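You operate a simulated robot arm through the tools that you are given. There is no shell and no other tool.

You run a simulated two-armed robot. Do the job below in one go: nothing can be reset, and whatever is moved stays where it is left.

## Task
Set the height gauge to 134 mm and check bottle 29 on it.
Fine: within the 5 mm limit it goes in the green tray, else in the orange tray.

It is judged by the outcome, as a careful person would: the job done as asked, and still so three seconds after it is handed in. It fails if anything else is knocked over, pushed out of place, dropped, spilled or broken.

## Robot
Two 7-joint arms with fingered hands on one trunk that stands fixed in place. Base frame: the origin is at the foot of the trunk, x ahead of it, y to its left, z up. Units: m, degrees, N and s.
The left shoulder is at [0.087, 0.187, 1.105], the right one opposite. With the tool pointing down near the work surface each hand reaches from about 0.44 to 0.82 m from the base axis, measured 20 degrees to its own side. Payload 3.6 kg a hand.
Tool frame (each hand has its own): the origin (TCP) lies between the finger pads and is the grasp point; the fingertips stand 0.026 m ahead of it; z points along the fingers, y is the line along which they close. Largest opening 0.088 m; the body of the gripper starts 0.03 m behind the TCP. The gripper is a hand of 3 fingers: y runs from the thumb to the fingers, the wrist lies at [-0.017, -0.098, -0.164] in the tool frame.
Orientation is that of the tool frame in the base frame, as a unit quaternion [x, y, z, w]. With the fingers straight down and the wrist toward the robot, the tool's x, y and z point along [0, 1, 0], [1, 0, 0] and [0, 0, -1] of the base frame.

## Interface
- The arms move only by the tool nudge_tool. It takes "left_deltas", "right_deltas" or both (then of equal length, played together; a hand with none holds still); each is a list of rows, each a list of 2 entries, a list of its own where there are three numbers: the turn, a rotation vector about the base's x, y, z in degrees, then the shift along the base's x, y, z in m. In form: [[[wx, wy, wz], [dx, dy, dz]], ...]. A call has 1 to 20 rows; each row shifts and turns the commanded pose from where the row before left it. Each row takes 0.2 s and may step no farther than 0.05 m and 8.6 degrees from the row before; otherwise, the whole call is refused. Where a pose cannot be reached the arm comes as near as it can. A force on the tool above 80 N (or 10 N above the force at the start of the call, whichever is more), or a blocked arm, ends the call early, and 0.2 s more pass. In this call time passes only in rows, and 0.2 s behind the last. The reply holds the time, the measured pose of the TCP, the force on the tool along the base axes, the opening and the grip force, in the units named above and with some noise, with the torque about the TCP (base axes, N m) and any sound that the robot's microphone picked up.
- Cameras (640 x 400 px; columns grow to the right, rows downward): "scene" is now at [0.213, 0.0574, 1.0772]; the picture's right is [0.77, -0.64, -0.00], its down [0.24, 0.29, -0.93] and it looks along [0.59, 0.71, 0.38] (base axes); focal length 214 px, centre (320, 200). "left" rides on the left gripper at [-0.056, -0.08, -0.102] in its tool frame; the picture's right is [-0.74, -0.32, 0.60], its down [0.62, -0.67, 0.41] and it looks along [0.27, 0.68, 0.69] (tool axes); focal length 247 px, centre (320, 200). "right" rides on the right gripper at [0.056, -0.08, -0.102] in its tool frame; the picture's right is [-0.73, 0.32, -0.60], its down [-0.62, -0.66, 0.41] and it looks along [-0.27, 0.68, 0.69] (tool axes); focal length 247 px, centre (320, 200). There is no depth. A picture from a camera that has moved, and an enlarged one, comes with that camera's place and axes in the base frame and with its lens.
- camera(camera): a new picture of that camera. No time passes.
- move_column(by): slides the trunk up (or, below 0, down) by that many m; the arms and the scene camera ride with it, the base frame stays. It gives what a move gives, with no picture.
- finger_targets(fingers, thumb_bend, thumb_turn, hand): sets how far each is bent, from 0 (flat) to 1 (curled in); at 0.3 the hand is open as for a grip, at 0.7 the pads meet at the TCP. One left out holds its place. A second passes; each finger stops where it meets its share of the squeeze, and holds until it gets a number again. It is the only way to open and close the hand. It gives what a move gives, with no picture; readings hold the bend of each and the force on the fingers (four entries, about 0 where the hand has none), thumb and palm. thumb_turn goes from beside the hand (0) to across from the fingers (1), as for a grip.
- pan_tilt(pan, tilt): turns the head with the scene camera to pan (to the left, within 60 degrees either way) and tilt (down, from -29 to 69), counted from straight ahead of the robot. It gives what a move gives.
- inspect(camera, box): a new picture of the part [left, top, right, bottom] of that camera's present view, enlarged. No time passes.
- close_job(): hands the job in; it is judged then, once.

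Nothing tells you positions but the pictures and the camera data. Unless the task says otherwise, let go and move clear before handing in.

The tools are called by a JSON object that holds its "name" and its "arguments". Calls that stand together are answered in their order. nudge_tool: Moves the arms, as the interface text tells. Its arguments: {"type":"object","properties":{"left_deltas":{"type":"array","items":{"type":"array"}},"right_deltas":{"type":"array","items":{"type":"array"}}},"required":[]} The other tools are called the same way: move_column (by) slides the trunk up or down; finger_targets (fingers, thumb_bend, thumb_turn, hand) moves the fingers one by one; pan_tilt (pan, tilt) turns the head that bears the scene camera; camera (camera) takes a picture; inspect (camera, box) takes an enlarged picture of a part of a camera's view; close_job () hands the job in.

At the start:

```text
t: 0.0
left_ee_pos: [0.3366, 0.4315, 1.198]
left_ee_rot: [0.707, 0.707, 0.001, 0.0]
left_force: [-0.4, 1.0, 0.2]
left_wrist_torque: [0.03, -0.01, 0.0]
left_width: 0.0876
left_grasp_force: 0.0
left_shape: jaw
left_bend: [0.3, 0.3, 0.98]
left_finger forces: [0.1, 0.0, 0.1, 0.0, 0.1, 0.1]
right_ee_pos: [0.4858, 0.0081, 1.254]
right_ee_rot: [0.707, 0.707, 0.001, 0.0]
right_force: [0.2, 0.6, 0.3]
right_wrist_torque: [0.0, -0.01, 0.02]
right_width: 0.0877
right_grasp_force: 0.0
right_shape: jaw
right_bend: [0.3, 0.3, 0.98]
right_finger forces: [0.1, 0.0, 0.0, 0.0, 0.1, 0.0]
trunk travel left (down, up): [-0.25, 0.507]
head pan, tilt: [50.2, -22.0]
```

scene: 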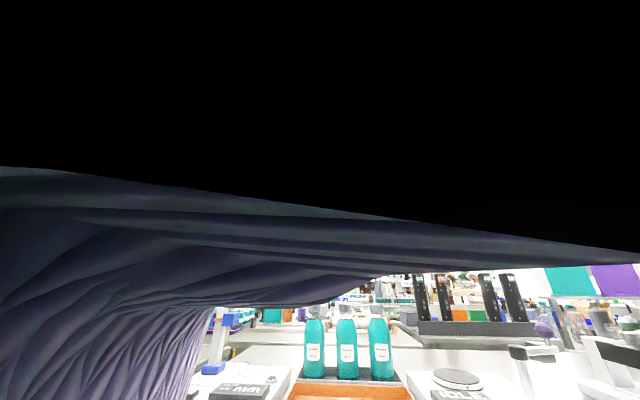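
right: 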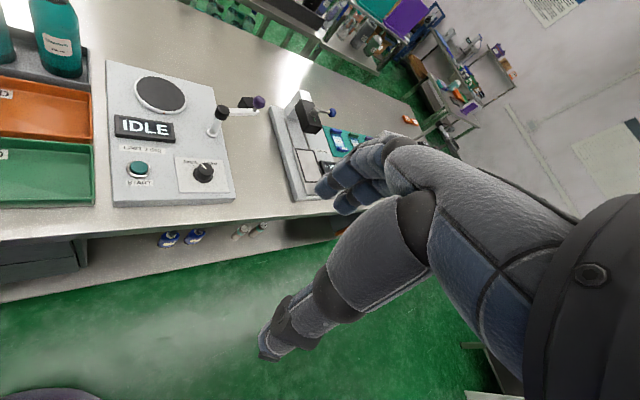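
left: 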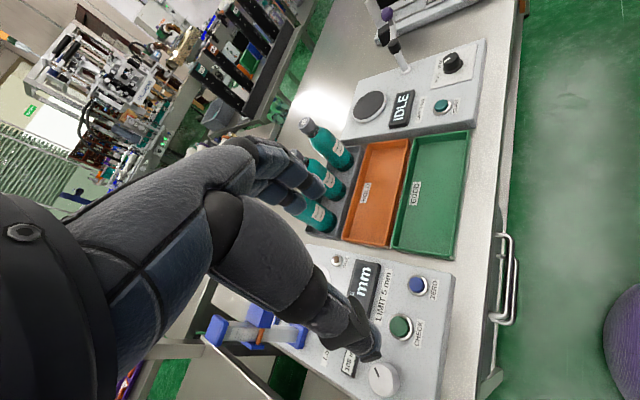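

The head camera is looking up and past the left arm. I can make out a height gauge on the left, trays and bottles in the middle, and other machines on the right. I'll turn the head down to look over the bench.

{"name": "pan_tilt", "arguments": {"pan": 20, "tilt": 35}}

```text
t: 1.3
left_ee_pos: [0.3369, 0.4312, 1.1983]
left_ee_rot: [0.707, 0.707, 0.0, 0.0]
left_force: [0.4, -0.8, -0.2]
left_wrist_torque: [-0.01, -0.02, -0.02]
left_width: 0.0878
left_grasp_force: 0.0
left_shape: jaw
left_bend: [0.3, 0.3, 0.98]
left_finger forces: [0.0, 0.0, 0.0, 0.0, 0.0, 0.0]
right_ee_pos: [0.4847, 0.0069, 1.2543]
right_ee_rot: [0.707, 0.707, 0.0, 0.0]
right_force: [0.0, -0.6, 0.2]
right_wrist_torque: [0.01, 0.01, -0.01]
right_width: 0.0877
right_grasp_force: 0.0
right_shape: jaw
right_bend: [0.3, 0.3, 0.98]
right_finger forces: [0.0, 0.0, 0.1, 0.0, 0.1, 0.0]
trunk travel left (down, up): [-0.25, 0.507]
head pan, tilt: [20.0, 35.0]
```

The head is now turned down. Next I'll take pictures to find things on the bench.

{"name": "camera", "arguments": {"camera": "scene"}}

{"name": "inspect", "arguments": {"camera": "left", "box": [260, 100, 500, 400]}}

```text
taken
camera scene: at [0.2484, 0.0306, 0.9892], right [0.34, -0.94, 0.0], down [-0.54, -0.2, -0.82], along [0.77, 0.28, -0.57], focal length 214 px, centre (320, 200)
```

scene: 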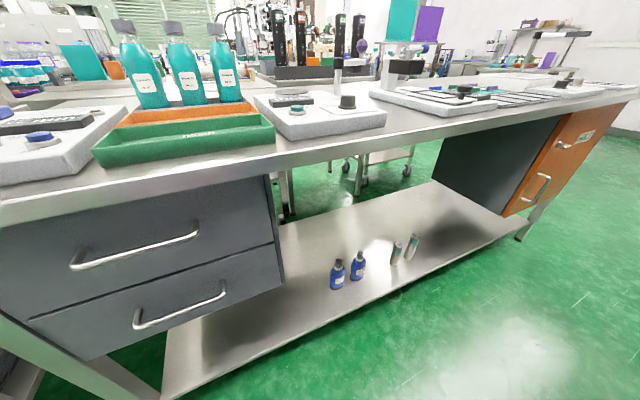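

```text
1.33 times, centred on (380, 250) of left
camera zoom: at [0.2573, 0.3753, 1.3002], right [-0.32, -0.74, -0.6], down [-0.67, 0.62, -0.41], along [0.68, 0.27, -0.69], focal length 329 px, centre (240, 133)
```

zoom: 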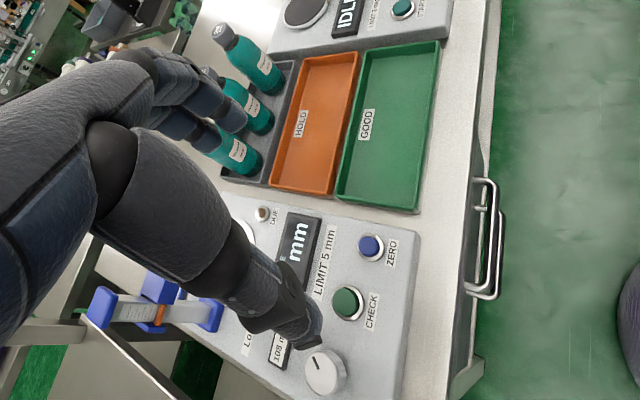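

The bench top is just below the head camera, with the gauge to the left and the bottles beyond the trays. I'll pan left for a closer look at the gauge.

{"name": "pan_tilt", "arguments": {"pan": 50, "tilt": 30}}

{"name": "camera", "arguments": {"camera": "scene"}}

```text
t: 2.2
left_ee_pos: [0.336, 0.4328, 1.1986]
left_ee_rot: [0.707, 0.707, 0.0, 0.0]
left_force: [0.4, -0.6, -0.2]
left_wrist_torque: [-0.01, 0.02, 0.02]
left_width: 0.0877
left_grasp_force: 0.1
left_shape: jaw
left_bend: [0.3, 0.3, 0.98]
left_finger forces: [0.1, 0.1, 0.0, 0.0, 0.0, 0.0]
right_ee_pos: [0.4855, 0.0077, 1.2548]
right_ee_rot: [0.707, 0.707, -0.001, -0.001]
right_force: [0.0, 0.7, -0.2]
right_wrist_torque: [-0.03, 0.0, 0.0]
right_width: 0.0879
right_grasp_force: 0.0
right_shape: jaw
right_bend: [0.3, 0.3, 0.98]
right_finger forces: [0.1, 0.1, 0.0, 0.1, 0.0, 0.0]
trunk travel left (down, up): [-0.25, 0.507]
head pan, tilt: [50.0, 30.0]
```

```text
taken
camera scene: at [0.2238, 0.0697, 0.9969], right [0.77, -0.64, 0.0], down [-0.32, -0.38, -0.87], along [0.56, 0.66, -0.5], focal length 214 px, centre (320, 200)
```

scene: 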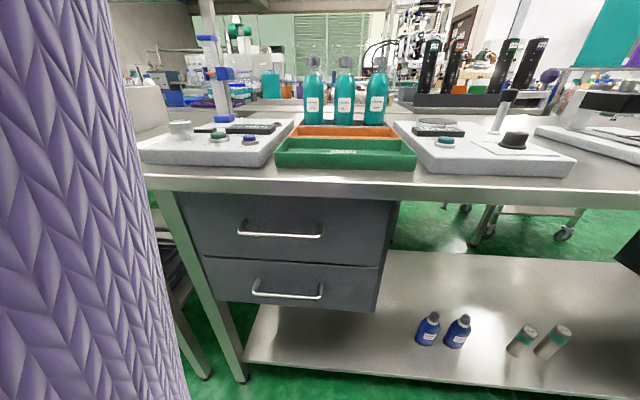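

The gauge, trays, bottles and a second machine are all visible, but at a shallow angle. I'll raise the trunk for a better view from above.

{"name": "move_column", "arguments": {"by": 0.3}}

{"name": "pan_tilt", "arguments": {"pan": 40, "tilt": 45}}

{"name": "camera", "arguments": {"camera": "scene"}}

{"name": "camera", "arguments": {"camera": "left"}}

{"name": "camera", "arguments": {"camera": "right"}}

```text
t: 5.2
left_ee_pos: [0.3355, 0.4319, 1.4976]
left_ee_rot: [0.707, 0.707, 0.0, 0.0]
left_force: [-0.3, -0.4, 0.4]
left_wrist_torque: [-0.01, -0.01, 0.0]
left_width: 0.0876
left_grasp_force: 0.1
left_shape: jaw
left_bend: [0.3, 0.3, 0.98]
left_finger forces: [0.0, 0.0, 0.0, 0.0, 0.0, 0.0]
right_ee_pos: [0.4861, 0.0078, 1.5559]
right_ee_rot: [0.707, 0.707, 0.0, 0.0]
right_force: [0.1, 0.7, -0.2]
right_wrist_torque: [-0.02, -0.02, 0.01]
right_width: 0.0875
right_grasp_force: 0.1
right_shape: jaw
right_bend: [0.3, 0.3, 0.98]
right_finger forces: [0.1, 0.0, 0.0, 0.0, 0.1, 0.0]
trunk travel left (down, up): [-0.55, 0.207]
head pan, tilt: [50.0, 30.0]
```

```text
t: 6.0
left_ee_pos: [0.3341, 0.4307, 1.4979]
left_ee_rot: [0.707, 0.707, 0.0, 0.0]
left_force: [0.2, -0.6, 0.6]
left_wrist_torque: [0.0, -0.01, 0.02]
left_width: 0.0877
left_grasp_force: 0.1
left_shape: jaw
left_bend: [0.3, 0.3, 0.98]
left_finger forces: [0.0, 0.0, 0.1, 0.1, 0.1, 0.1]
right_ee_pos: [0.4852, 0.0077, 1.5565]
right_ee_rot: [0.707, 0.707, 0.001, 0.0]
right_force: [-0.1, 0.3, 1.2]
right_wrist_torque: [0.02, 0.01, -0.01]
right_width: 0.0878
right_grasp_force: 0.1
right_shape: jaw
right_bend: [0.3, 0.3, 0.98]
right_finger forces: [0.0, 0.1, 0.0, 0.0, 0.0, 0.1]
trunk travel left (down, up): [-0.55, 0.207]
head pan, tilt: [40.0, 45.0]
```

```text
taken
camera scene: at [0.1948, 0.0528, 1.2927], right [0.64, -0.77, 0.0], down [-0.54, -0.45, -0.71], along [0.54, 0.46, -0.71], focal length 214 px, centre (320, 200)
```

scene: 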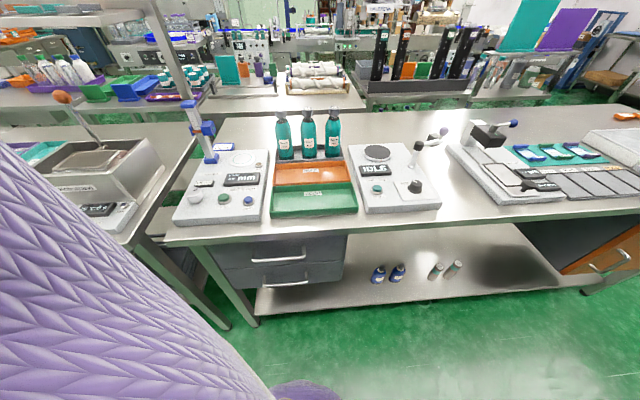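

```text
taken
camera left: at [0.2572, 0.3753, 1.6002], right [-0.32, -0.73, -0.6], down [-0.67, 0.62, -0.41], along [0.68, 0.27, -0.69], focal length 247 px, centre (320, 200)
```

left: 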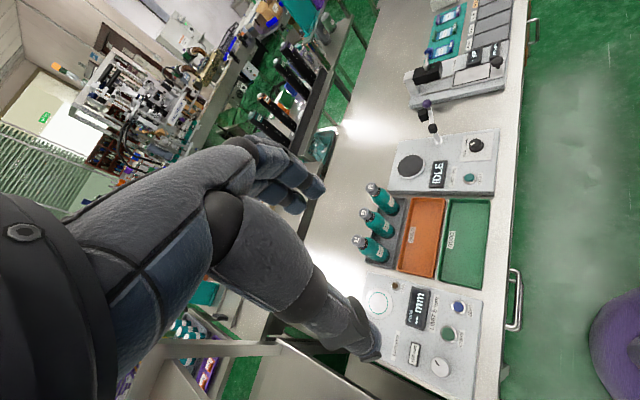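

```text
taken
camera right: at [0.4064, 0.0631, 1.6563], right [0.32, -0.73, 0.6], down [-0.66, -0.62, -0.41], along [0.68, -0.27, -0.69], focal length 247 px, centre (320, 200)
```

right: 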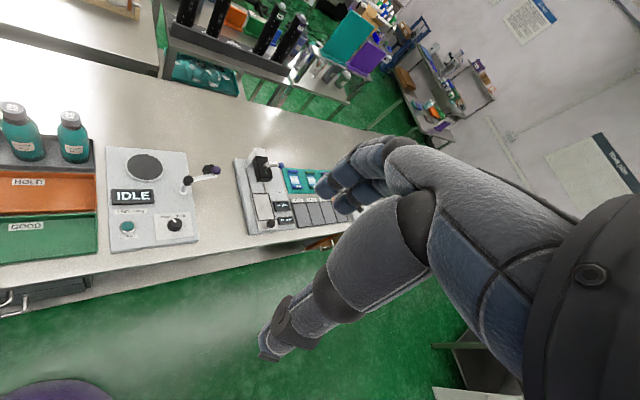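

From above the layout is clear: the gauge is at the left, the three bottles stand on a grey rack, and the HOLD (orange) and GOOD (green) trays are in front of them. I'll enlarge the gauge and the bottles.

{"name": "inspect", "arguments": {"camera": "scene", "box": [160, 90, 290, 240]}}

{"name": "inspect", "arguments": {"camera": "scene", "box": [260, 95, 360, 175]}}

{"name": "inspect", "arguments": {"camera": "left", "box": [340, 180, 500, 400]}}

{"name": "inspect", "arguments": {"camera": "scene", "box": [340, 120, 460, 220]}}

```text
2.67 times, centred on (225, 165) of scene
camera zoom: at [0.1948, 0.0528, 1.2927], right [0.64, -0.77, 0.0], down [-0.54, -0.45, -0.71], along [0.54, 0.46, -0.71], focal length 572 px, centre (573, 293)
```

zoom: 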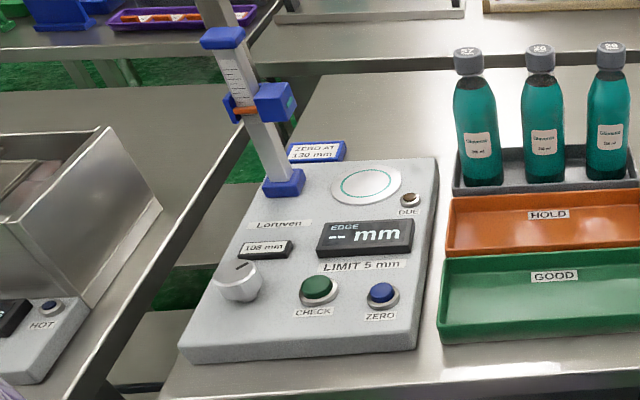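

```text
5.00 times, centred on (310, 135) of scene
camera zoom: at [0.1948, 0.0528, 1.2927], right [0.64, -0.77, 0.0], down [-0.54, -0.45, -0.71], along [0.54, 0.46, -0.71], focal length 1072 px, centre (370, 525)
```

zoom: 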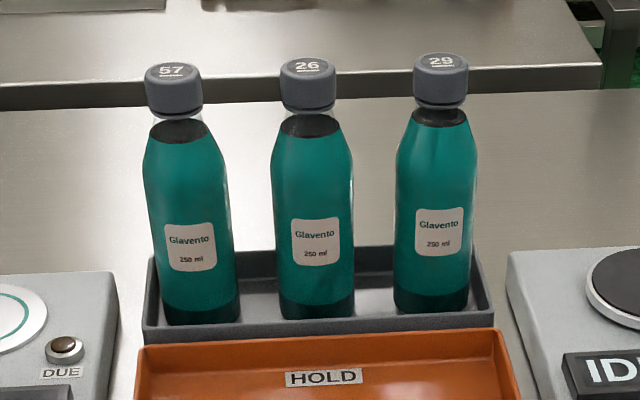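

```text
1.82 times, centred on (420, 290) of left
camera zoom: at [0.2572, 0.3753, 1.6002], right [-0.32, -0.73, -0.6], down [-0.67, 0.62, -0.41], along [0.68, 0.27, -0.69], focal length 449 px, centre (138, 36)
```

zoom: 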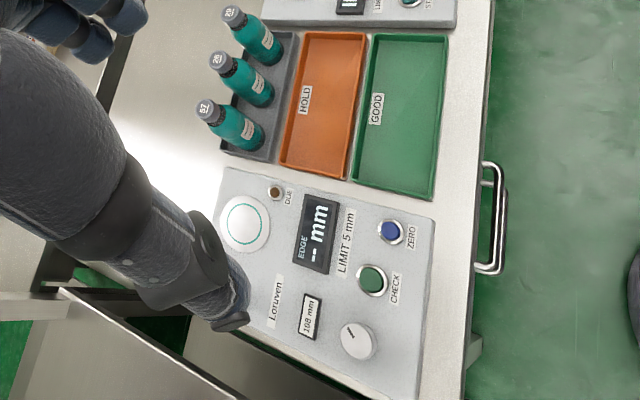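

```text
4.00 times, centred on (400, 170) of scene
camera zoom: at [0.1948, 0.0528, 1.2927], right [0.64, -0.77, 0.0], down [-0.54, -0.45, -0.71], along [0.54, 0.46, -0.71], focal length 858 px, centre (0, 320)
```

zoom: 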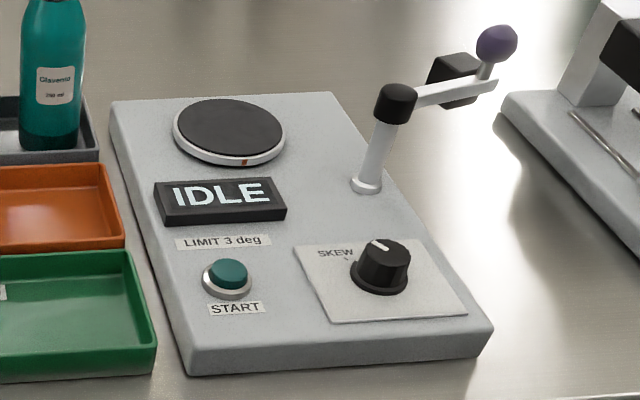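

The knob display reads 108 mm, and there are CHECK and ZERO buttons, a DUE lamp and a "ZERO AT 130 mm" sign. Bottle 29 is the rightmost one. I'll look closer at the sign, the lamp and the slide.

{"name": "inspect", "arguments": {"camera": "scene", "box": [185, 95, 245, 170]}}

{"name": "inspect", "arguments": {"camera": "scene", "box": [210, 140, 280, 185]}}

{"name": "inspect", "arguments": {"camera": "scene", "box": [170, 170, 270, 230]}}

```text
5.33 times, centred on (215, 132) of scene
camera zoom: at [0.1948, 0.0528, 1.2927], right [0.64, -0.77, 0.0], down [-0.54, -0.45, -0.71], along [0.54, 0.46, -0.71], focal length 1144 px, centre (880, 560)
```

zoom: 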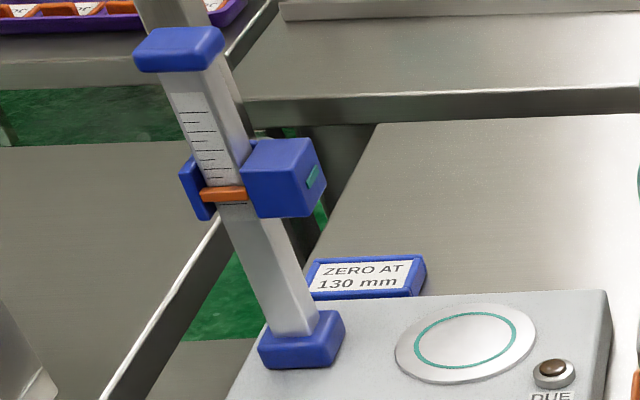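

```text
8.89 times, centred on (245, 162) of scene
camera zoom: at [0.1948, 0.0528, 1.2927], right [0.64, -0.77, 0.0], down [-0.54, -0.45, -0.71], along [0.54, 0.46, -0.71], focal length 1906 px, centre (987, 533)
```

zoom: 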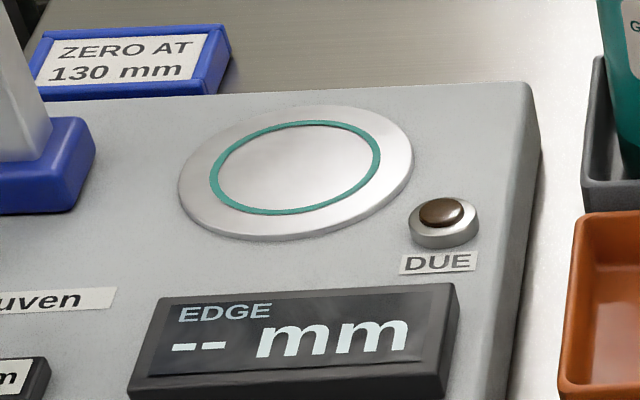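

```text
6.40 times, centred on (220, 200) of scene
camera zoom: at [0.1948, 0.0528, 1.2927], right [0.64, -0.77, 0.0], down [-0.54, -0.45, -0.71], along [0.54, 0.46, -0.71], focal length 1373 px, centre (960, 200)
```

zoom: 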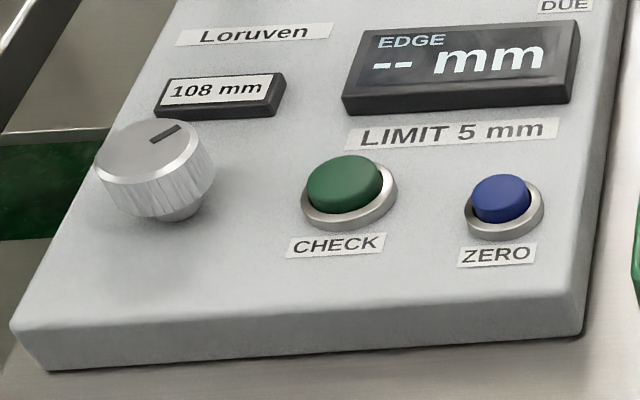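

I place the gauge's CHECK button near (0.34, 0.50, 0.90), the knob near (0.295, 0.555, 0.92), the measuring plate near (0.49, 0.636), and bottle 29 near (0.73, 0.44). The bench is turned about 45° from the base frame. I'll lower the trunk part way to get a good working height.

{"name": "move_column", "arguments": {"by": -0.15}}

{"name": "pan_tilt", "arguments": {"pan": 48, "tilt": 32}}

{"name": "camera", "arguments": {"camera": "scene"}}

{"name": "inspect", "arguments": {"camera": "scene", "box": [160, 60, 300, 200]}}

```text
t: 7.7
left_ee_pos: [0.3354, 0.4306, 1.3487]
left_ee_rot: [0.706, 0.708, 0.0, 0.0]
left_force: [-0.5, 0.4, 0.8]
left_wrist_torque: [-0.01, 0.02, 0.0]
left_width: 0.0879
left_grasp_force: 0.0
left_shape: jaw
left_bend: [0.3, 0.3, 0.98]
left_finger forces: [0.0, 0.0, 0.0, 0.0, 0.0, 0.0]
right_ee_pos: [0.4853, 0.0074, 1.4053]
right_ee_rot: [0.707, 0.707, -0.001, 0.0]
right_force: [-0.4, -0.5, 0.4]
right_wrist_torque: [-0.03, 0.01, -0.04]
right_width: 0.0875
right_grasp_force: 0.0
right_shape: jaw
right_bend: [0.3, 0.3, 0.98]
right_finger forces: [0.1, 0.1, 0.0, 0.0, 0.1, 0.0]
trunk travel left (down, up): [-0.4, 0.357]
head pan, tilt: [40.0, 45.0]
```

```text
t: 8.5
left_ee_pos: [0.3358, 0.4306, 1.3481]
left_ee_rot: [0.707, 0.707, 0.0, 0.0]
left_force: [0.6, 1.1, -0.2]
left_wrist_torque: [0.03, 0.0, -0.02]
left_width: 0.0877
left_grasp_force: 0.1
left_shape: jaw
left_bend: [0.3, 0.3, 0.98]
left_finger forces: [0.1, 0.0, 0.0, 0.0, 0.0, 0.0]
right_ee_pos: [0.4856, 0.0076, 1.4052]
right_ee_rot: [0.708, 0.706, -0.001, 0.0]
right_force: [0.3, -0.3, 0.3]
right_wrist_torque: [-0.01, 0.02, -0.04]
right_width: 0.0876
right_grasp_force: 0.1
right_shape: jaw
right_bend: [0.3, 0.3, 0.98]
right_finger forces: [0.0, 0.1, 0.0, 0.1, 0.1, 0.0]
trunk travel left (down, up): [-0.4, 0.357]
head pan, tilt: [48.0, 32.0]
```

```text
taken
camera scene: at [0.2033, 0.067, 1.1557], right [0.74, -0.67, 0.0], down [-0.36, -0.39, -0.85], along [0.57, 0.63, -0.53], focal length 214 px, centre (320, 200)
```

scene: 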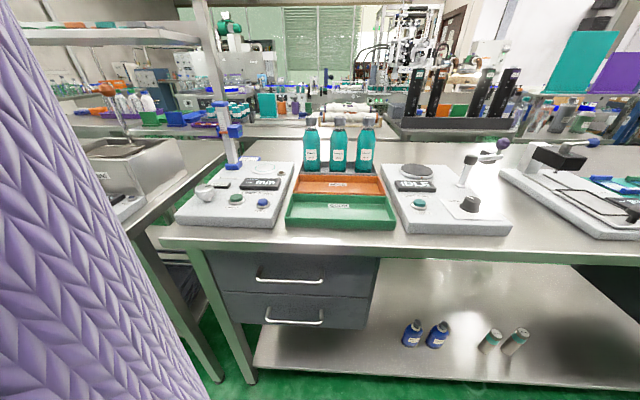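

```text
2.86 times, centred on (230, 130) of scene
camera zoom: at [0.2033, 0.067, 1.1557], right [0.74, -0.67, 0.0], down [-0.36, -0.39, -0.85], along [0.57, 0.63, -0.53], focal length 613 px, centre (577, 400)
```

zoom: 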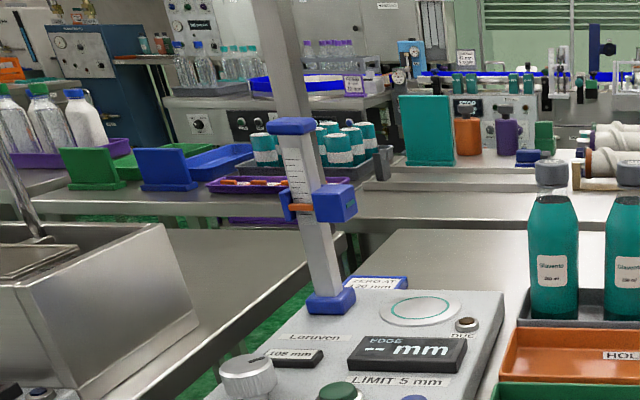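

The gauge panel and the bottles are both in view from this height. I'll enlarge them so I can triangulate against the earlier pictures.

{"name": "inspect", "arguments": {"camera": "scene", "box": [175, 160, 300, 235]}}

{"name": "inspect", "arguments": {"camera": "scene", "box": [290, 105, 390, 185]}}

{"name": "inspect", "arguments": {"camera": "scene", "box": [275, 165, 400, 240]}}

{"name": "inspect", "arguments": {"camera": "scene", "box": [200, 90, 300, 180]}}

```text
5.12 times, centred on (238, 198) of scene
camera zoom: at [0.2033, 0.067, 1.1557], right [0.74, -0.67, 0.0], down [-0.36, -0.39, -0.85], along [0.57, 0.63, -0.53], focal length 1098 px, centre (742, 213)
```

zoom: 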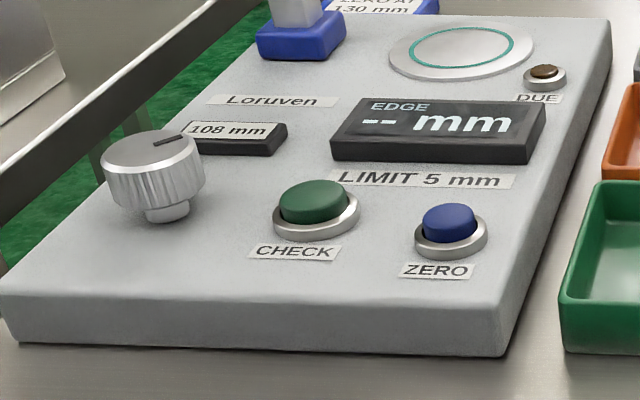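

```text
5.00 times, centred on (340, 145) of scene
camera zoom: at [0.2033, 0.067, 1.1557], right [0.74, -0.67, 0.0], down [-0.36, -0.39, -0.85], along [0.57, 0.63, -0.53], focal length 1072 px, centre (220, 475)
```

zoom: 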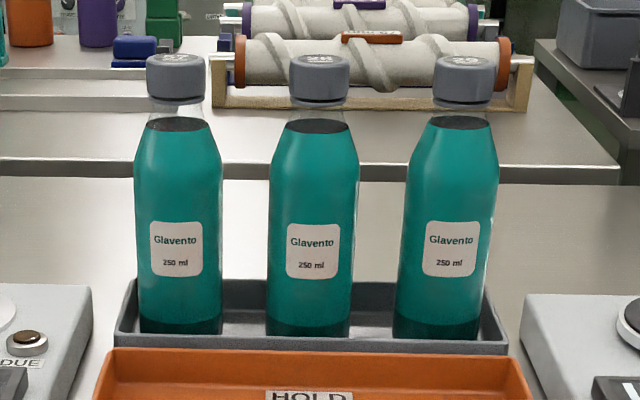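

```text
5.12 times, centred on (338, 202) of scene
camera zoom: at [0.2033, 0.067, 1.1557], right [0.74, -0.67, 0.0], down [-0.36, -0.39, -0.85], along [0.57, 0.63, -0.53], focal length 1098 px, centre (230, 187)
```

zoom: 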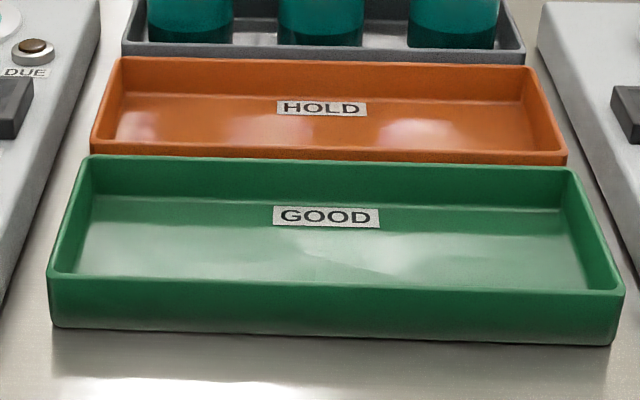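

```text
4.44 times, centred on (250, 135) of scene
camera zoom: at [0.2033, 0.067, 1.1557], right [0.74, -0.67, 0.0], down [-0.36, -0.39, -0.85], along [0.57, 0.63, -0.53], focal length 953 px, centre (631, 489)
```

zoom: 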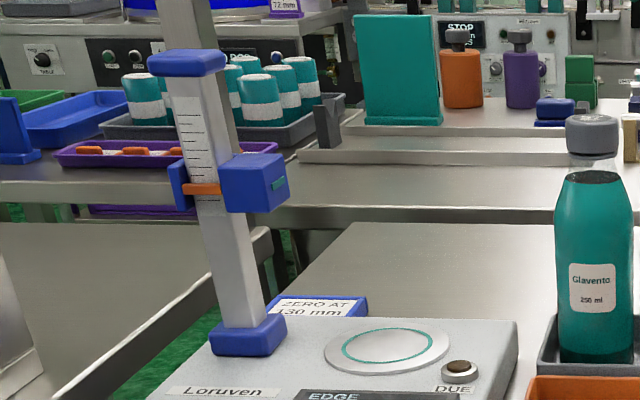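

Triangulated positions:
- Knob top about (0.291, 0.539, 0.932)
- CHECK about (0.338, 0.497, 0.904)
- Plate about (0.478, 0.616, 0.898)
- Bottle 29's cap top about (0.730, 0.446, 1.030)

I'll bring the left hand above the knob and look through the wrist camera.

{"name": "nudge_tool", "arguments": {"left_deltas": [[[0, 0, 0], [-0.0063, 0.0155, -0.0426]], [[0, 0, 0], [-0.0063, 0.0155, -0.0426]], [[0, 0, 0], [-0.0063, 0.0155, -0.0426]], [[0, 0, 0], [-0.0063, 0.0155, -0.0426]], [[0, 0, 0], [-0.0063, 0.0155, -0.0426]], [[0, 0, 0], [-0.0063, 0.0155, -0.0426]], [[0, 0, 0], [-0.0063, 0.0155, -0.0426]]]}}

{"name": "camera", "arguments": {"camera": "left"}}

{"name": "camera", "arguments": {"camera": "scene"}}

```text
t: 10.1
left_ee_pos: [0.2881, 0.5414, 1.0482]
left_ee_rot: [0.708, 0.706, 0.0, -0.001]
left_force: [-0.5, 0.4, -0.9]
left_wrist_torque: [-0.01, 0.01, -0.02]
left_width: 0.0877
left_grasp_force: 0.0
left_shape: jaw
left_bend: [0.3, 0.3, 0.98]
left_finger forces: [0.1, 0.0, 0.0, 0.0, 0.1, 0.0]
right_ee_pos: [0.4864, 0.0083, 1.4045]
right_ee_rot: [0.707, 0.707, 0.0, 0.0]
right_force: [-0.2, 0.2, 0.3]
right_wrist_torque: [0.01, -0.01, 0.01]
right_width: 0.0876
right_grasp_force: 0.1
right_shape: jaw
right_bend: [0.3, 0.3, 0.98]
right_finger forces: [0.0, 0.0, 0.1, 0.0, 0.1, 0.0]
trunk travel left (down, up): [-0.4, 0.357]
head pan, tilt: [48.0, 32.0]
```

```text
taken
camera left: at [0.2099, 0.4847, 1.1503], right [-0.32, -0.73, -0.6], down [-0.67, 0.62, -0.41], along [0.68, 0.27, -0.69], focal length 247 px, centre (320, 200)
```

left: 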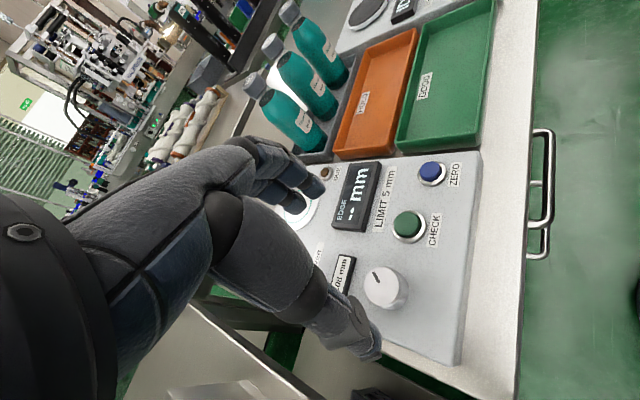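

```text
taken
camera scene: at [0.2028, 0.0673, 1.1558], right [0.74, -0.67, 0.0], down [-0.35, -0.39, -0.85], along [0.57, 0.63, -0.53], focal length 214 px, centre (320, 200)
```

scene: 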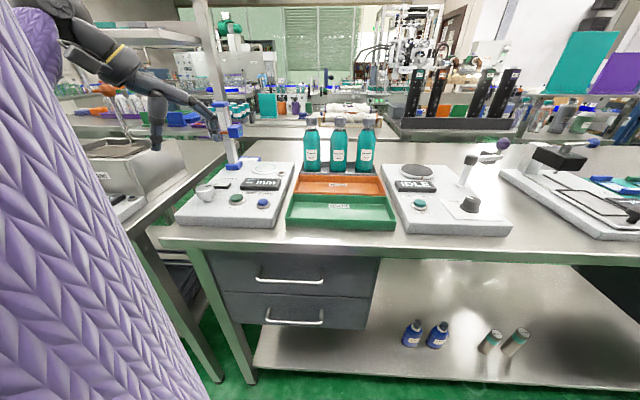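

The hand is above the knob, and the wrist camera puts the knob near (0.292, 0.551). I'll zoom in to refine this and read the pointer.

{"name": "inspect", "arguments": {"camera": "left", "box": [290, 150, 490, 380]}}

{"name": "inspect", "arguments": {"camera": "scene", "box": [60, 20, 280, 200]}}

```text
1.74 times, centred on (390, 265) of left
camera zoom: at [0.2099, 0.4847, 1.1503], right [-0.32, -0.73, -0.6], down [-0.67, 0.62, -0.41], along [0.68, 0.27, -0.69], focal length 430 px, centre (198, 87)
```

zoom: 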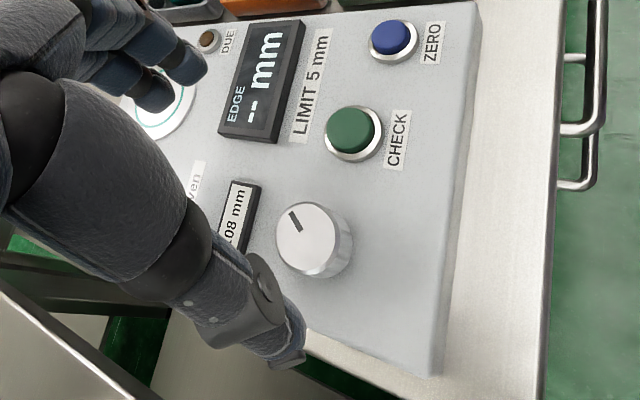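

```text
2.22 times, centred on (170, 110) of scene
camera zoom: at [0.2028, 0.0673, 1.1558], right [0.74, -0.67, 0.0], down [-0.35, -0.39, -0.85], along [0.57, 0.63, -0.53], focal length 477 px, centre (653, 400)
```

zoom: 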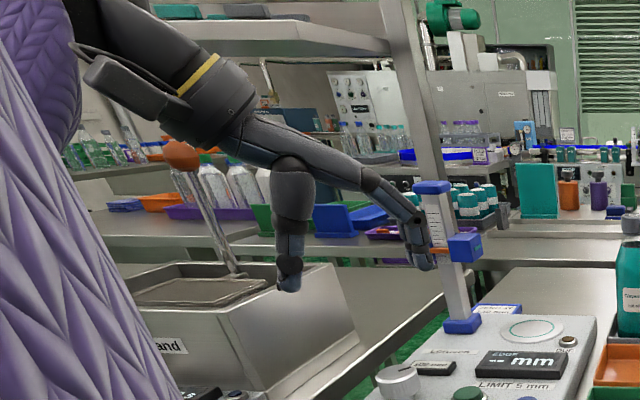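

The wrist view puts the knob axis at about (0.292, 0.552), with its pointer aimed roughly along +x. I'll part-close the hand so it clears the neighbouring buttons on the way down.

{"name": "finger_targets", "arguments": {"hand": "left", "fingers": 0.38, "thumb_bend": 0.38, "thumb_turn": 1.0}}

{"name": "nudge_tool", "arguments": {"left_deltas": [[[0, 0, 0], [0.001, 0.011, -0.03]], [[0, 0, 0], [0, 0, -0.03]]]}}

{"name": "camera", "arguments": {"camera": "left"}}

{"name": "inspect", "arguments": {"camera": "scene", "box": [140, 110, 260, 230]}}

```text
t: 11.1
left_ee_pos: [0.2904, 0.5409, 1.0487]
left_ee_rot: [0.707, 0.707, 0.0, 0.0]
left_force: [0.1, 0.3, 0.3]
left_wrist_torque: [-0.01, 0.02, -0.02]
left_width: 0.0717
left_grasp_force: 0.0
left_shape: fingers
left_bend: [0.38, 0.38, 0.98]
left_finger forces: [0.0, 0.0, 0.0, 0.0, 0.0, 0.0]
right_ee_pos: [0.4867, 0.0081, 1.4051]
right_ee_rot: [0.707, 0.707, 0.0, 0.0]
right_force: [-0.1, 0.2, -0.2]
right_wrist_torque: [-0.03, 0.03, 0.0]
right_width: 0.0875
right_grasp_force: 0.0
right_shape: jaw
right_bend: [0.3, 0.3, 0.98]
right_finger forces: [0.0, 0.0, 0.0, 0.0, 0.1, 0.1]
trunk travel left (down, up): [-0.4, 0.357]
head pan, tilt: [48.0, 32.0]
```

```text
t: 11.7
left_ee_pos: [0.2907, 0.5517, 0.9897]
left_ee_rot: [0.707, 0.707, 0.0, 0.0]
left_force: [0.1, -0.6, 0.7]
left_wrist_torque: [0.0, -0.01, -0.03]
left_width: 0.0717
left_grasp_force: 0.1
left_shape: fingers
left_bend: [0.38, 0.38, 0.98]
left_finger forces: [0.1, 0.0, 0.0, 0.0, 0.1, 0.1]
right_ee_pos: [0.4854, 0.0069, 1.4049]
right_ee_rot: [0.707, 0.707, -0.001, 0.001]
right_force: [-1.2, 0.6, 0.5]
right_wrist_torque: [0.0, -0.01, 0.0]
right_width: 0.0879
right_grasp_force: 0.0
right_shape: jaw
right_bend: [0.3, 0.3, 0.98]
right_finger forces: [0.1, 0.0, 0.1, 0.0, 0.0, 0.0]
trunk travel left (down, up): [-0.4, 0.357]
head pan, tilt: [48.0, 32.0]
```

```text
taken
camera left: at [0.2123, 0.4955, 1.0915], right [-0.32, -0.73, -0.6], down [-0.67, 0.62, -0.41], along [0.68, 0.27, -0.69], focal length 247 px, centre (320, 200)
```

left: 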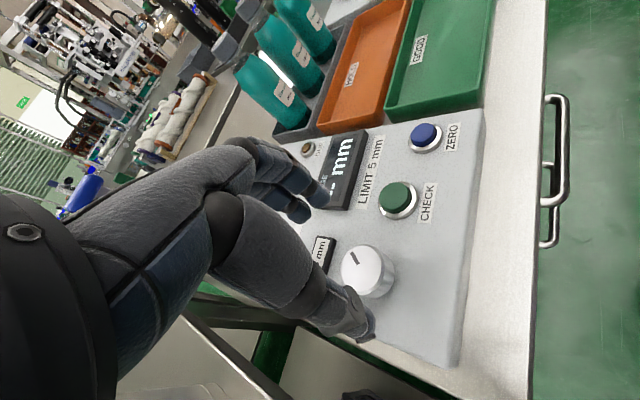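

```text
3.33 times, centred on (200, 170) of scene
camera zoom: at [0.2032, 0.0669, 1.1558], right [0.74, -0.67, 0.0], down [-0.35, -0.39, -0.85], along [0.57, 0.63, -0.53], focal length 715 px, centre (720, 300)
```

zoom: 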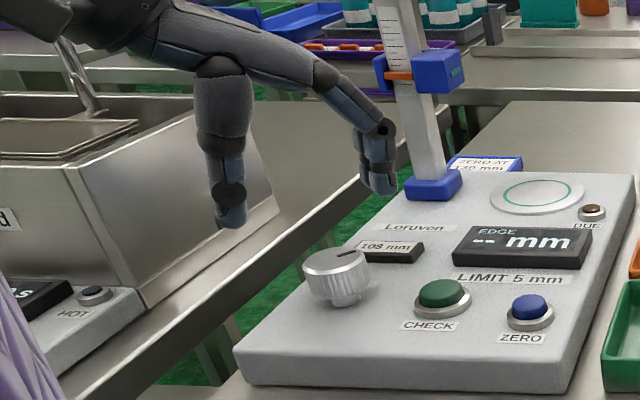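

The hand is centred over the knob with good clearance to CHECK and the display. I'll come down around the knob.

{"name": "nudge_tool", "arguments": {"left_deltas": [[[0, 0, 0], [0.001, 0.0005, -0.025]], [[0, 0, 0], [0.0005, 0.0005, -0.025]], [[0, 0, 0], [0, 0, -0.017]]]}}

{"name": "inspect", "arguments": {"camera": "scene", "box": [140, 110, 260, 230]}}

{"name": "camera", "arguments": {"camera": "left"}}

```text
t: 12.5
left_ee_pos: [0.2941, 0.5536, 0.9222]
left_ee_rot: [0.707, 0.707, 0.0, 0.0]
left_force: [0.8, -0.1, 0.2]
left_wrist_torque: [-0.02, 0.0, -0.02]
left_width: 0.0719
left_grasp_force: 0.1
left_shape: fingers
left_bend: [0.38, 0.38, 0.98]
left_finger forces: [0.0, 0.0, 0.1, 0.1, 0.0, 0.0]
right_ee_pos: [0.4851, 0.0082, 1.4039]
right_ee_rot: [0.708, 0.706, 0.0, 0.001]
right_force: [-0.3, -0.7, 0.0]
right_wrist_torque: [0.03, 0.04, 0.0]
right_width: 0.0876
right_grasp_force: 0.1
right_shape: jaw
right_bend: [0.3, 0.3, 0.98]
right_finger forces: [0.0, 0.1, 0.1, 0.0, 0.0, 0.0]
trunk travel left (down, up): [-0.4, 0.357]
head pan, tilt: [48.0, 32.0]
```

```text
3.33 times, centred on (200, 170) of scene
camera zoom: at [0.2032, 0.0671, 1.1558], right [0.74, -0.67, 0.0], down [-0.35, -0.39, -0.85], along [0.57, 0.63, -0.53], focal length 715 px, centre (720, 300)
```

zoom: 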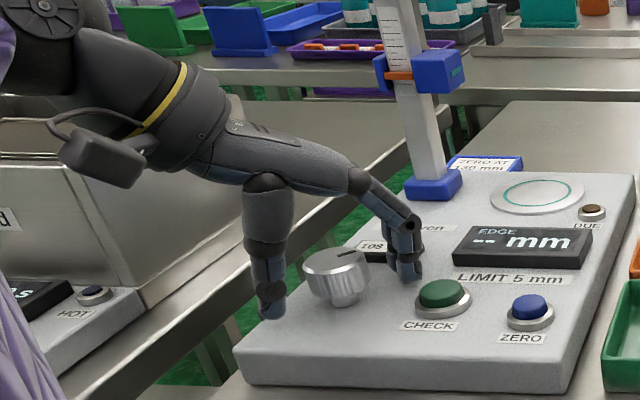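

```text
taken
camera left: at [0.2146, 0.4972, 1.0242], right [-0.32, -0.73, -0.6], down [-0.67, 0.62, -0.41], along [0.68, 0.27, -0.69], focal length 247 px, centre (320, 200)
```

left: 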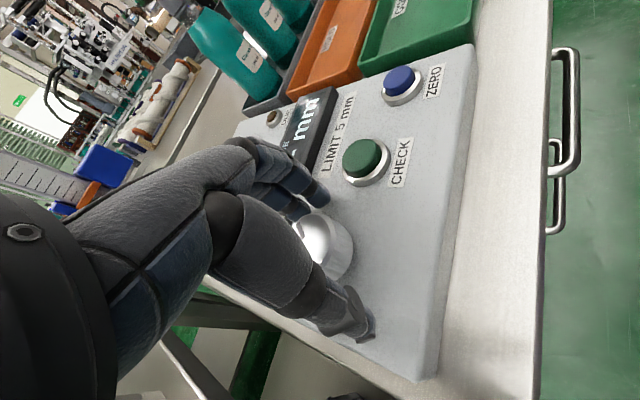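

Thumb and fingers are on either side of the knob. I'll zoom in to check the centring before closing.

{"name": "inspect", "arguments": {"camera": "left", "box": [220, 150, 420, 350]}}

{"name": "inspect", "arguments": {"camera": "scene", "box": [175, 150, 235, 210]}}

```text
2.00 times, centred on (320, 250) of left
camera zoom: at [0.2146, 0.4972, 1.0242], right [-0.32, -0.73, -0.6], down [-0.67, 0.62, -0.41], along [0.68, 0.27, -0.69], focal length 494 px, centre (320, 100)
```

zoom: 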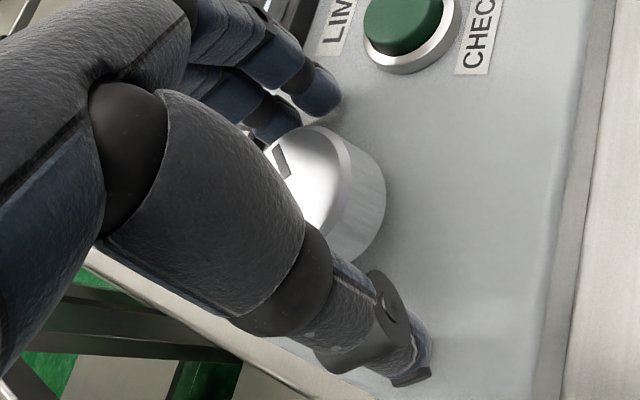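

```text
6.67 times, centred on (205, 180) of scene
camera zoom: at [0.2032, 0.0671, 1.1558], right [0.74, -0.67, 0.0], down [-0.35, -0.39, -0.85], along [0.57, 0.63, -0.53], focal length 1430 px, centre (1087, 333)
```

zoom: 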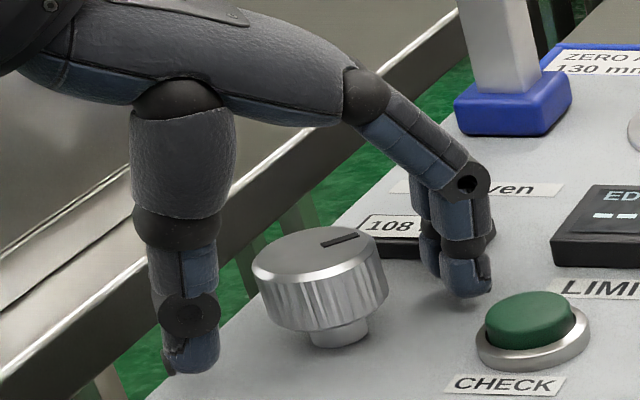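

The knob is centred between thumb and fingers. I'll close on it.

{"name": "finger_targets", "arguments": {"hand": "left", "fingers": 0.6, "thumb_bend": 0.6}}

{"name": "inspect", "arguments": {"camera": "scene", "box": [160, 140, 250, 220]}}

{"name": "inspect", "arguments": {"camera": "left", "box": [220, 150, 420, 350]}}

```text
t: 13.5
left_ee_pos: [0.2929, 0.5544, 0.9218]
left_ee_rot: [0.707, 0.707, 0.0, 0.0]
left_force: [-0.2, 0.4, -1.9]
left_wrist_torque: [0.0, 0.0, 0.04]
left_width: 0.0334
left_grasp_force: 5.7
left_shape: fingers
left_bend: [0.56, 0.55, 1.0]
left_finger forces: [0.6, 4.6, 0.0, 0.1, 4.6, 0.0]
right_ee_pos: [0.4854, 0.0083, 1.4051]
right_ee_rot: [0.708, 0.707, 0.0, 0.0]
right_force: [0.4, -0.2, -0.9]
right_wrist_torque: [0.02, 0.01, -0.03]
right_width: 0.0877
right_grasp_force: 0.2
right_shape: jaw
right_bend: [0.3, 0.3, 0.98]
right_finger forces: [0.0, 0.0, 0.0, 0.0, 0.0, 0.1]
trunk travel left (down, up): [-0.4, 0.357]
head pan, tilt: [48.0, 32.0]
```

```text
5.00 times, centred on (205, 180) of scene
camera zoom: at [0.2034, 0.0672, 1.1557], right [0.74, -0.67, 0.0], down [-0.35, -0.39, -0.85], along [0.57, 0.63, -0.53], focal length 1072 px, centre (895, 300)
```

zoom: 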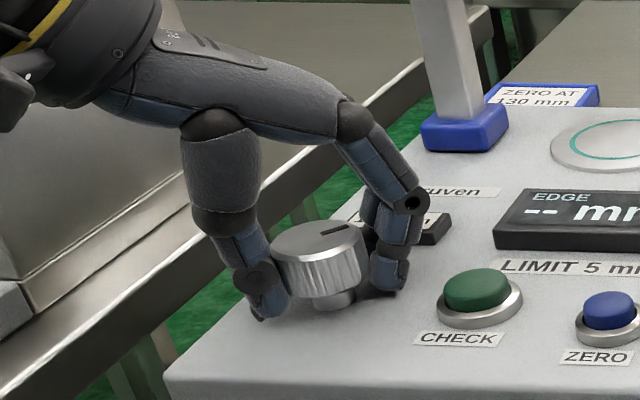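

```text
2.00 times, centred on (320, 250) of left
camera zoom: at [0.2148, 0.4973, 1.0243], right [-0.32, -0.74, -0.6], down [-0.67, 0.62, -0.41], along [0.67, 0.27, -0.69], focal length 494 px, centre (320, 100)
```

zoom: 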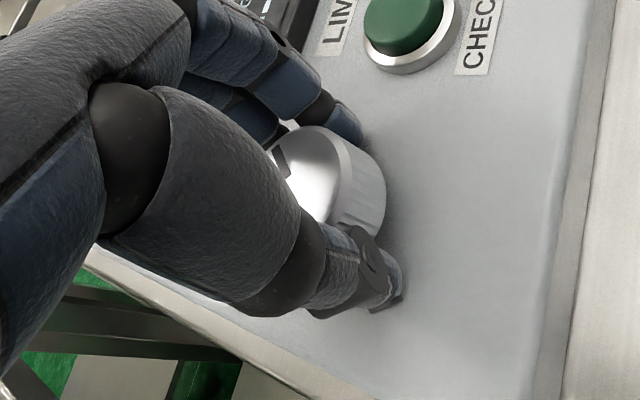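

The knob is gripped at about 5 N. I'll turn it a little clockwise and watch the slider and the display.

{"name": "nudge_tool", "arguments": {"left_deltas": [[[0, 0, -5], [0, 0, 0]], [[0, 0, -5], [0, 0, 0]], [[0, 0, -5], [0, 0, 0]]]}}

{"name": "camera", "arguments": {"camera": "scene"}}

{"name": "inspect", "arguments": {"camera": "scene", "box": [160, 90, 280, 210]}}

{"name": "camera", "arguments": {"camera": "left"}}

```text
t: 14.3
left_ee_pos: [0.2937, 0.5548, 0.922]
left_ee_rot: [0.793, 0.609, -0.001, 0.001]
left_force: [-1.9, 2.0, -3.6]
left_wrist_torque: [0.05, -0.01, 0.02]
left_width: 0.0337
left_grasp_force: 5.4
left_shape: fingers
left_bend: [0.57, 0.55, 1.0]
left_finger forces: [0.5, 4.2, 0.1, 0.0, 5.7, 0.1]
right_ee_pos: [0.4861, 0.0087, 1.4045]
right_ee_rot: [0.707, 0.707, 0.0, 0.001]
right_force: [0.7, -0.2, -1.4]
right_wrist_torque: [0.01, 0.02, 0.03]
right_width: 0.0877
right_grasp_force: 0.1
right_shape: jaw
right_bend: [0.3, 0.3, 0.98]
right_finger forces: [0.1, 0.1, 0.0, 0.0, 0.1, 0.0]
trunk travel left (down, up): [-0.4, 0.357]
head pan, tilt: [48.0, 32.0]
```

```text
taken
camera scene: at [0.2032, 0.0675, 1.1557], right [0.74, -0.67, 0.0], down [-0.35, -0.39, -0.85], along [0.57, 0.63, -0.53], focal length 214 px, centre (320, 200)
```

scene: 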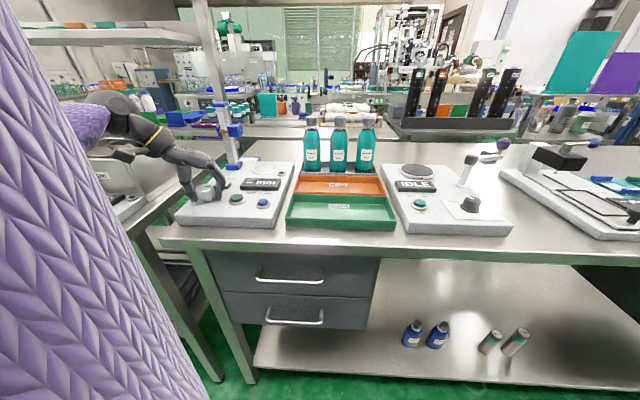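

```text
3.33 times, centred on (220, 150) of scene
camera zoom: at [0.2032, 0.0675, 1.1557], right [0.74, -0.67, 0.0], down [-0.35, -0.39, -0.85], along [0.57, 0.63, -0.53], focal length 715 px, centre (653, 367)
```

zoom: 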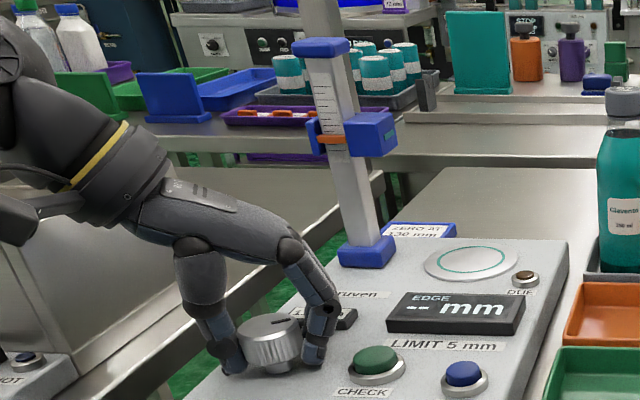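

```text
taken
camera left: at [0.2031, 0.5198, 1.0246], right [-0.5, -0.63, -0.6], down [-0.48, 0.77, -0.41], along [0.72, 0.08, -0.69], focal length 247 px, centre (320, 200)
```

left: 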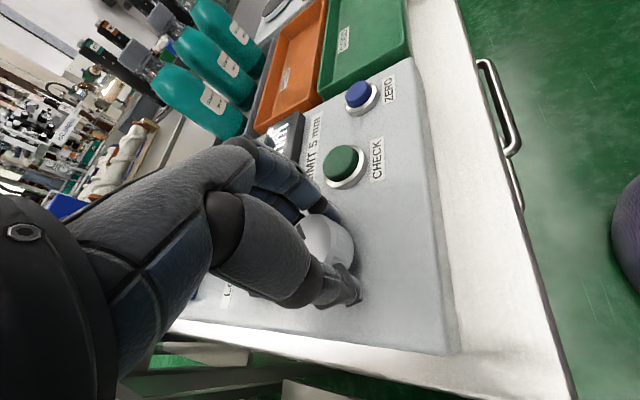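

The hand has turned 15°. I'll zoom in on the slider scale and the knob to see what changed.

{"name": "inspect", "arguments": {"camera": "scene", "box": [200, 90, 300, 180]}}

{"name": "inspect", "arguments": {"camera": "scene", "box": [180, 165, 240, 215]}}

{"name": "inspect", "arguments": {"camera": "left", "box": [220, 150, 420, 350]}}

```text
4.44 times, centred on (250, 135) of scene
camera zoom: at [0.2032, 0.0675, 1.1557], right [0.74, -0.67, 0.0], down [-0.35, -0.39, -0.85], along [0.57, 0.63, -0.53], focal length 953 px, centre (631, 489)
```

zoom: 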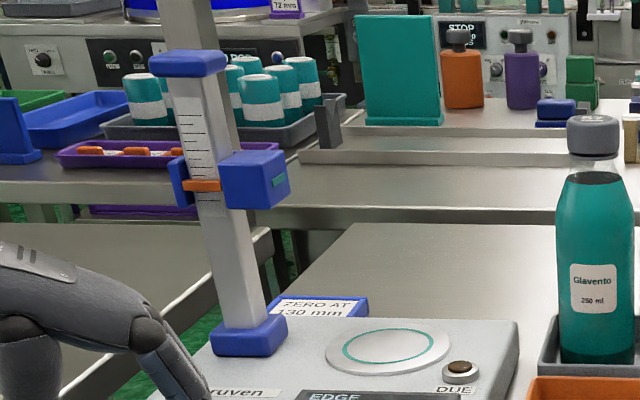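

```text
8.00 times, centred on (210, 190) of scene
camera zoom: at [0.2032, 0.0675, 1.1557], right [0.74, -0.67, 0.0], down [-0.35, -0.39, -0.85], along [0.57, 0.63, -0.53], focal length 1716 px, centre (1200, 280)
```

zoom: 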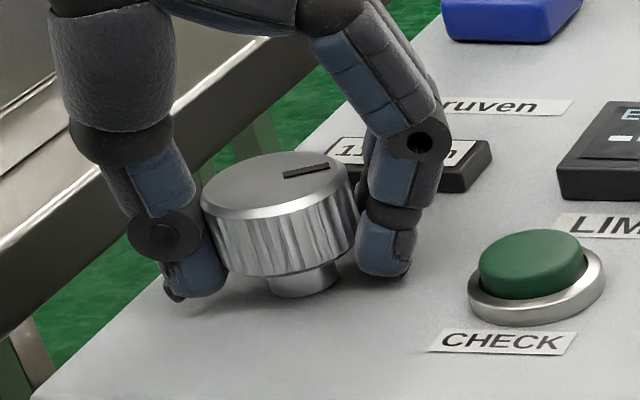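

```text
2.00 times, centred on (320, 250) of left
camera zoom: at [0.2031, 0.5198, 1.0246], right [-0.5, -0.63, -0.6], down [-0.48, 0.77, -0.41], along [0.72, 0.08, -0.69], focal length 494 px, centre (320, 100)
```

zoom: 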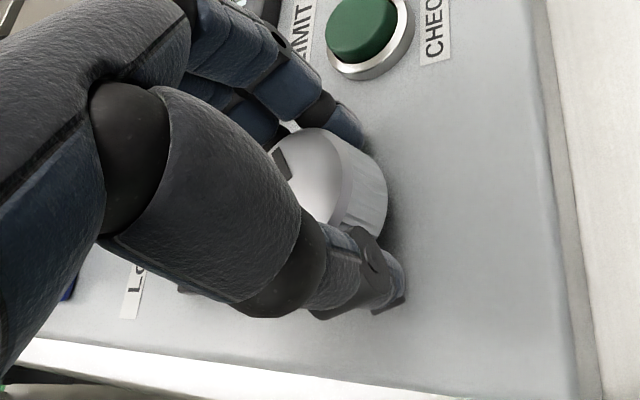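

Clockwise raises the slider, and the display now starts with "11". I'll keep turning clockwise.

{"name": "nudge_tool", "arguments": {"left_deltas": [[[0, 0, -5], [0, 0, 0]], [[0, 0, -5], [0, 0, 0]], [[0, 0, -5], [0, 0, 0]], [[0, 0, -5], [0, 0, 0]], [[0, 0, -5], [0, 0, 0]], [[0, 0, -5], [0, 0, 0]]]}}

{"name": "inspect", "arguments": {"camera": "scene", "box": [200, 90, 300, 180]}}

{"name": "inspect", "arguments": {"camera": "scene", "box": [180, 165, 240, 215]}}

{"name": "camera", "arguments": {"camera": "left"}}

```text
t: 15.7
left_ee_pos: [0.2932, 0.5538, 0.9226]
left_ee_rot: [0.924, 0.382, 0.001, 0.0]
left_force: [-3.0, 1.2, -4.1]
left_wrist_torque: [0.03, 0.05, 0.02]
left_width: 0.0334
left_grasp_force: 5.2
left_shape: fingers
left_bend: [0.58, 0.55, 1.0]
left_finger forces: [0.5, 2.9, 0.0, 0.0, 6.7, 0.0]
right_ee_pos: [0.4859, 0.0077, 1.4055]
right_ee_rot: [0.707, 0.707, 0.0, 0.0]
right_force: [0.1, -0.4, 0.4]
right_wrist_torque: [-0.02, 0.0, -0.01]
right_width: 0.0875
right_grasp_force: 0.0
right_shape: jaw
right_bend: [0.3, 0.3, 0.98]
right_finger forces: [0.1, 0.0, 0.0, 0.0, 0.0, 0.0]
trunk travel left (down, up): [-0.4, 0.357]
head pan, tilt: [48.0, 32.0]
```

```text
4.44 times, centred on (250, 135) of scene
camera zoom: at [0.2031, 0.0677, 1.1557], right [0.74, -0.67, 0.0], down [-0.35, -0.39, -0.85], along [0.57, 0.63, -0.53], focal length 953 px, centre (631, 489)
```

zoom: 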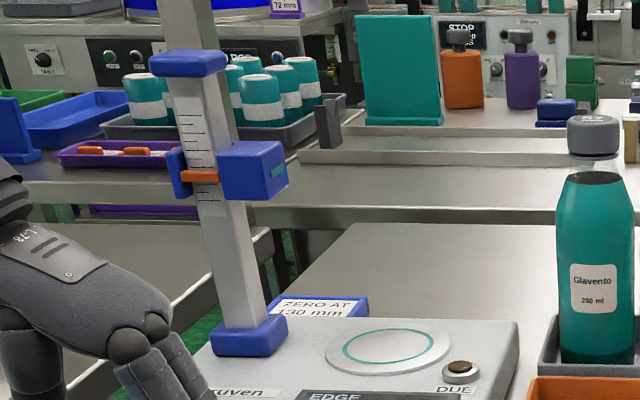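

```text
8.00 times, centred on (210, 190) of scene
camera zoom: at [0.2031, 0.0677, 1.1557], right [0.74, -0.67, 0.0], down [-0.35, -0.39, -0.85], along [0.57, 0.63, -0.53], focal length 1716 px, centre (1200, 280)
```

zoom: 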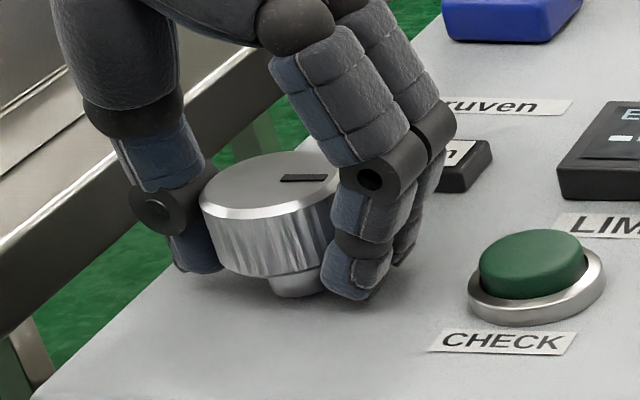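

```text
taken
camera left: at [0.1986, 0.57, 1.0248], right [-0.74, -0.29, -0.6], down [-0.03, 0.91, -0.41], along [0.67, -0.29, -0.69], focal length 247 px, centre (320, 200)
```

left: 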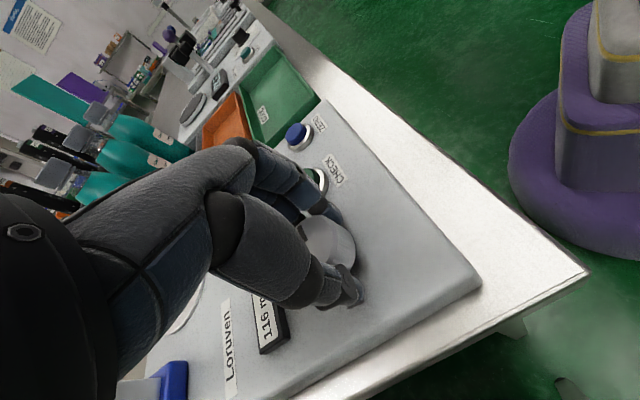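

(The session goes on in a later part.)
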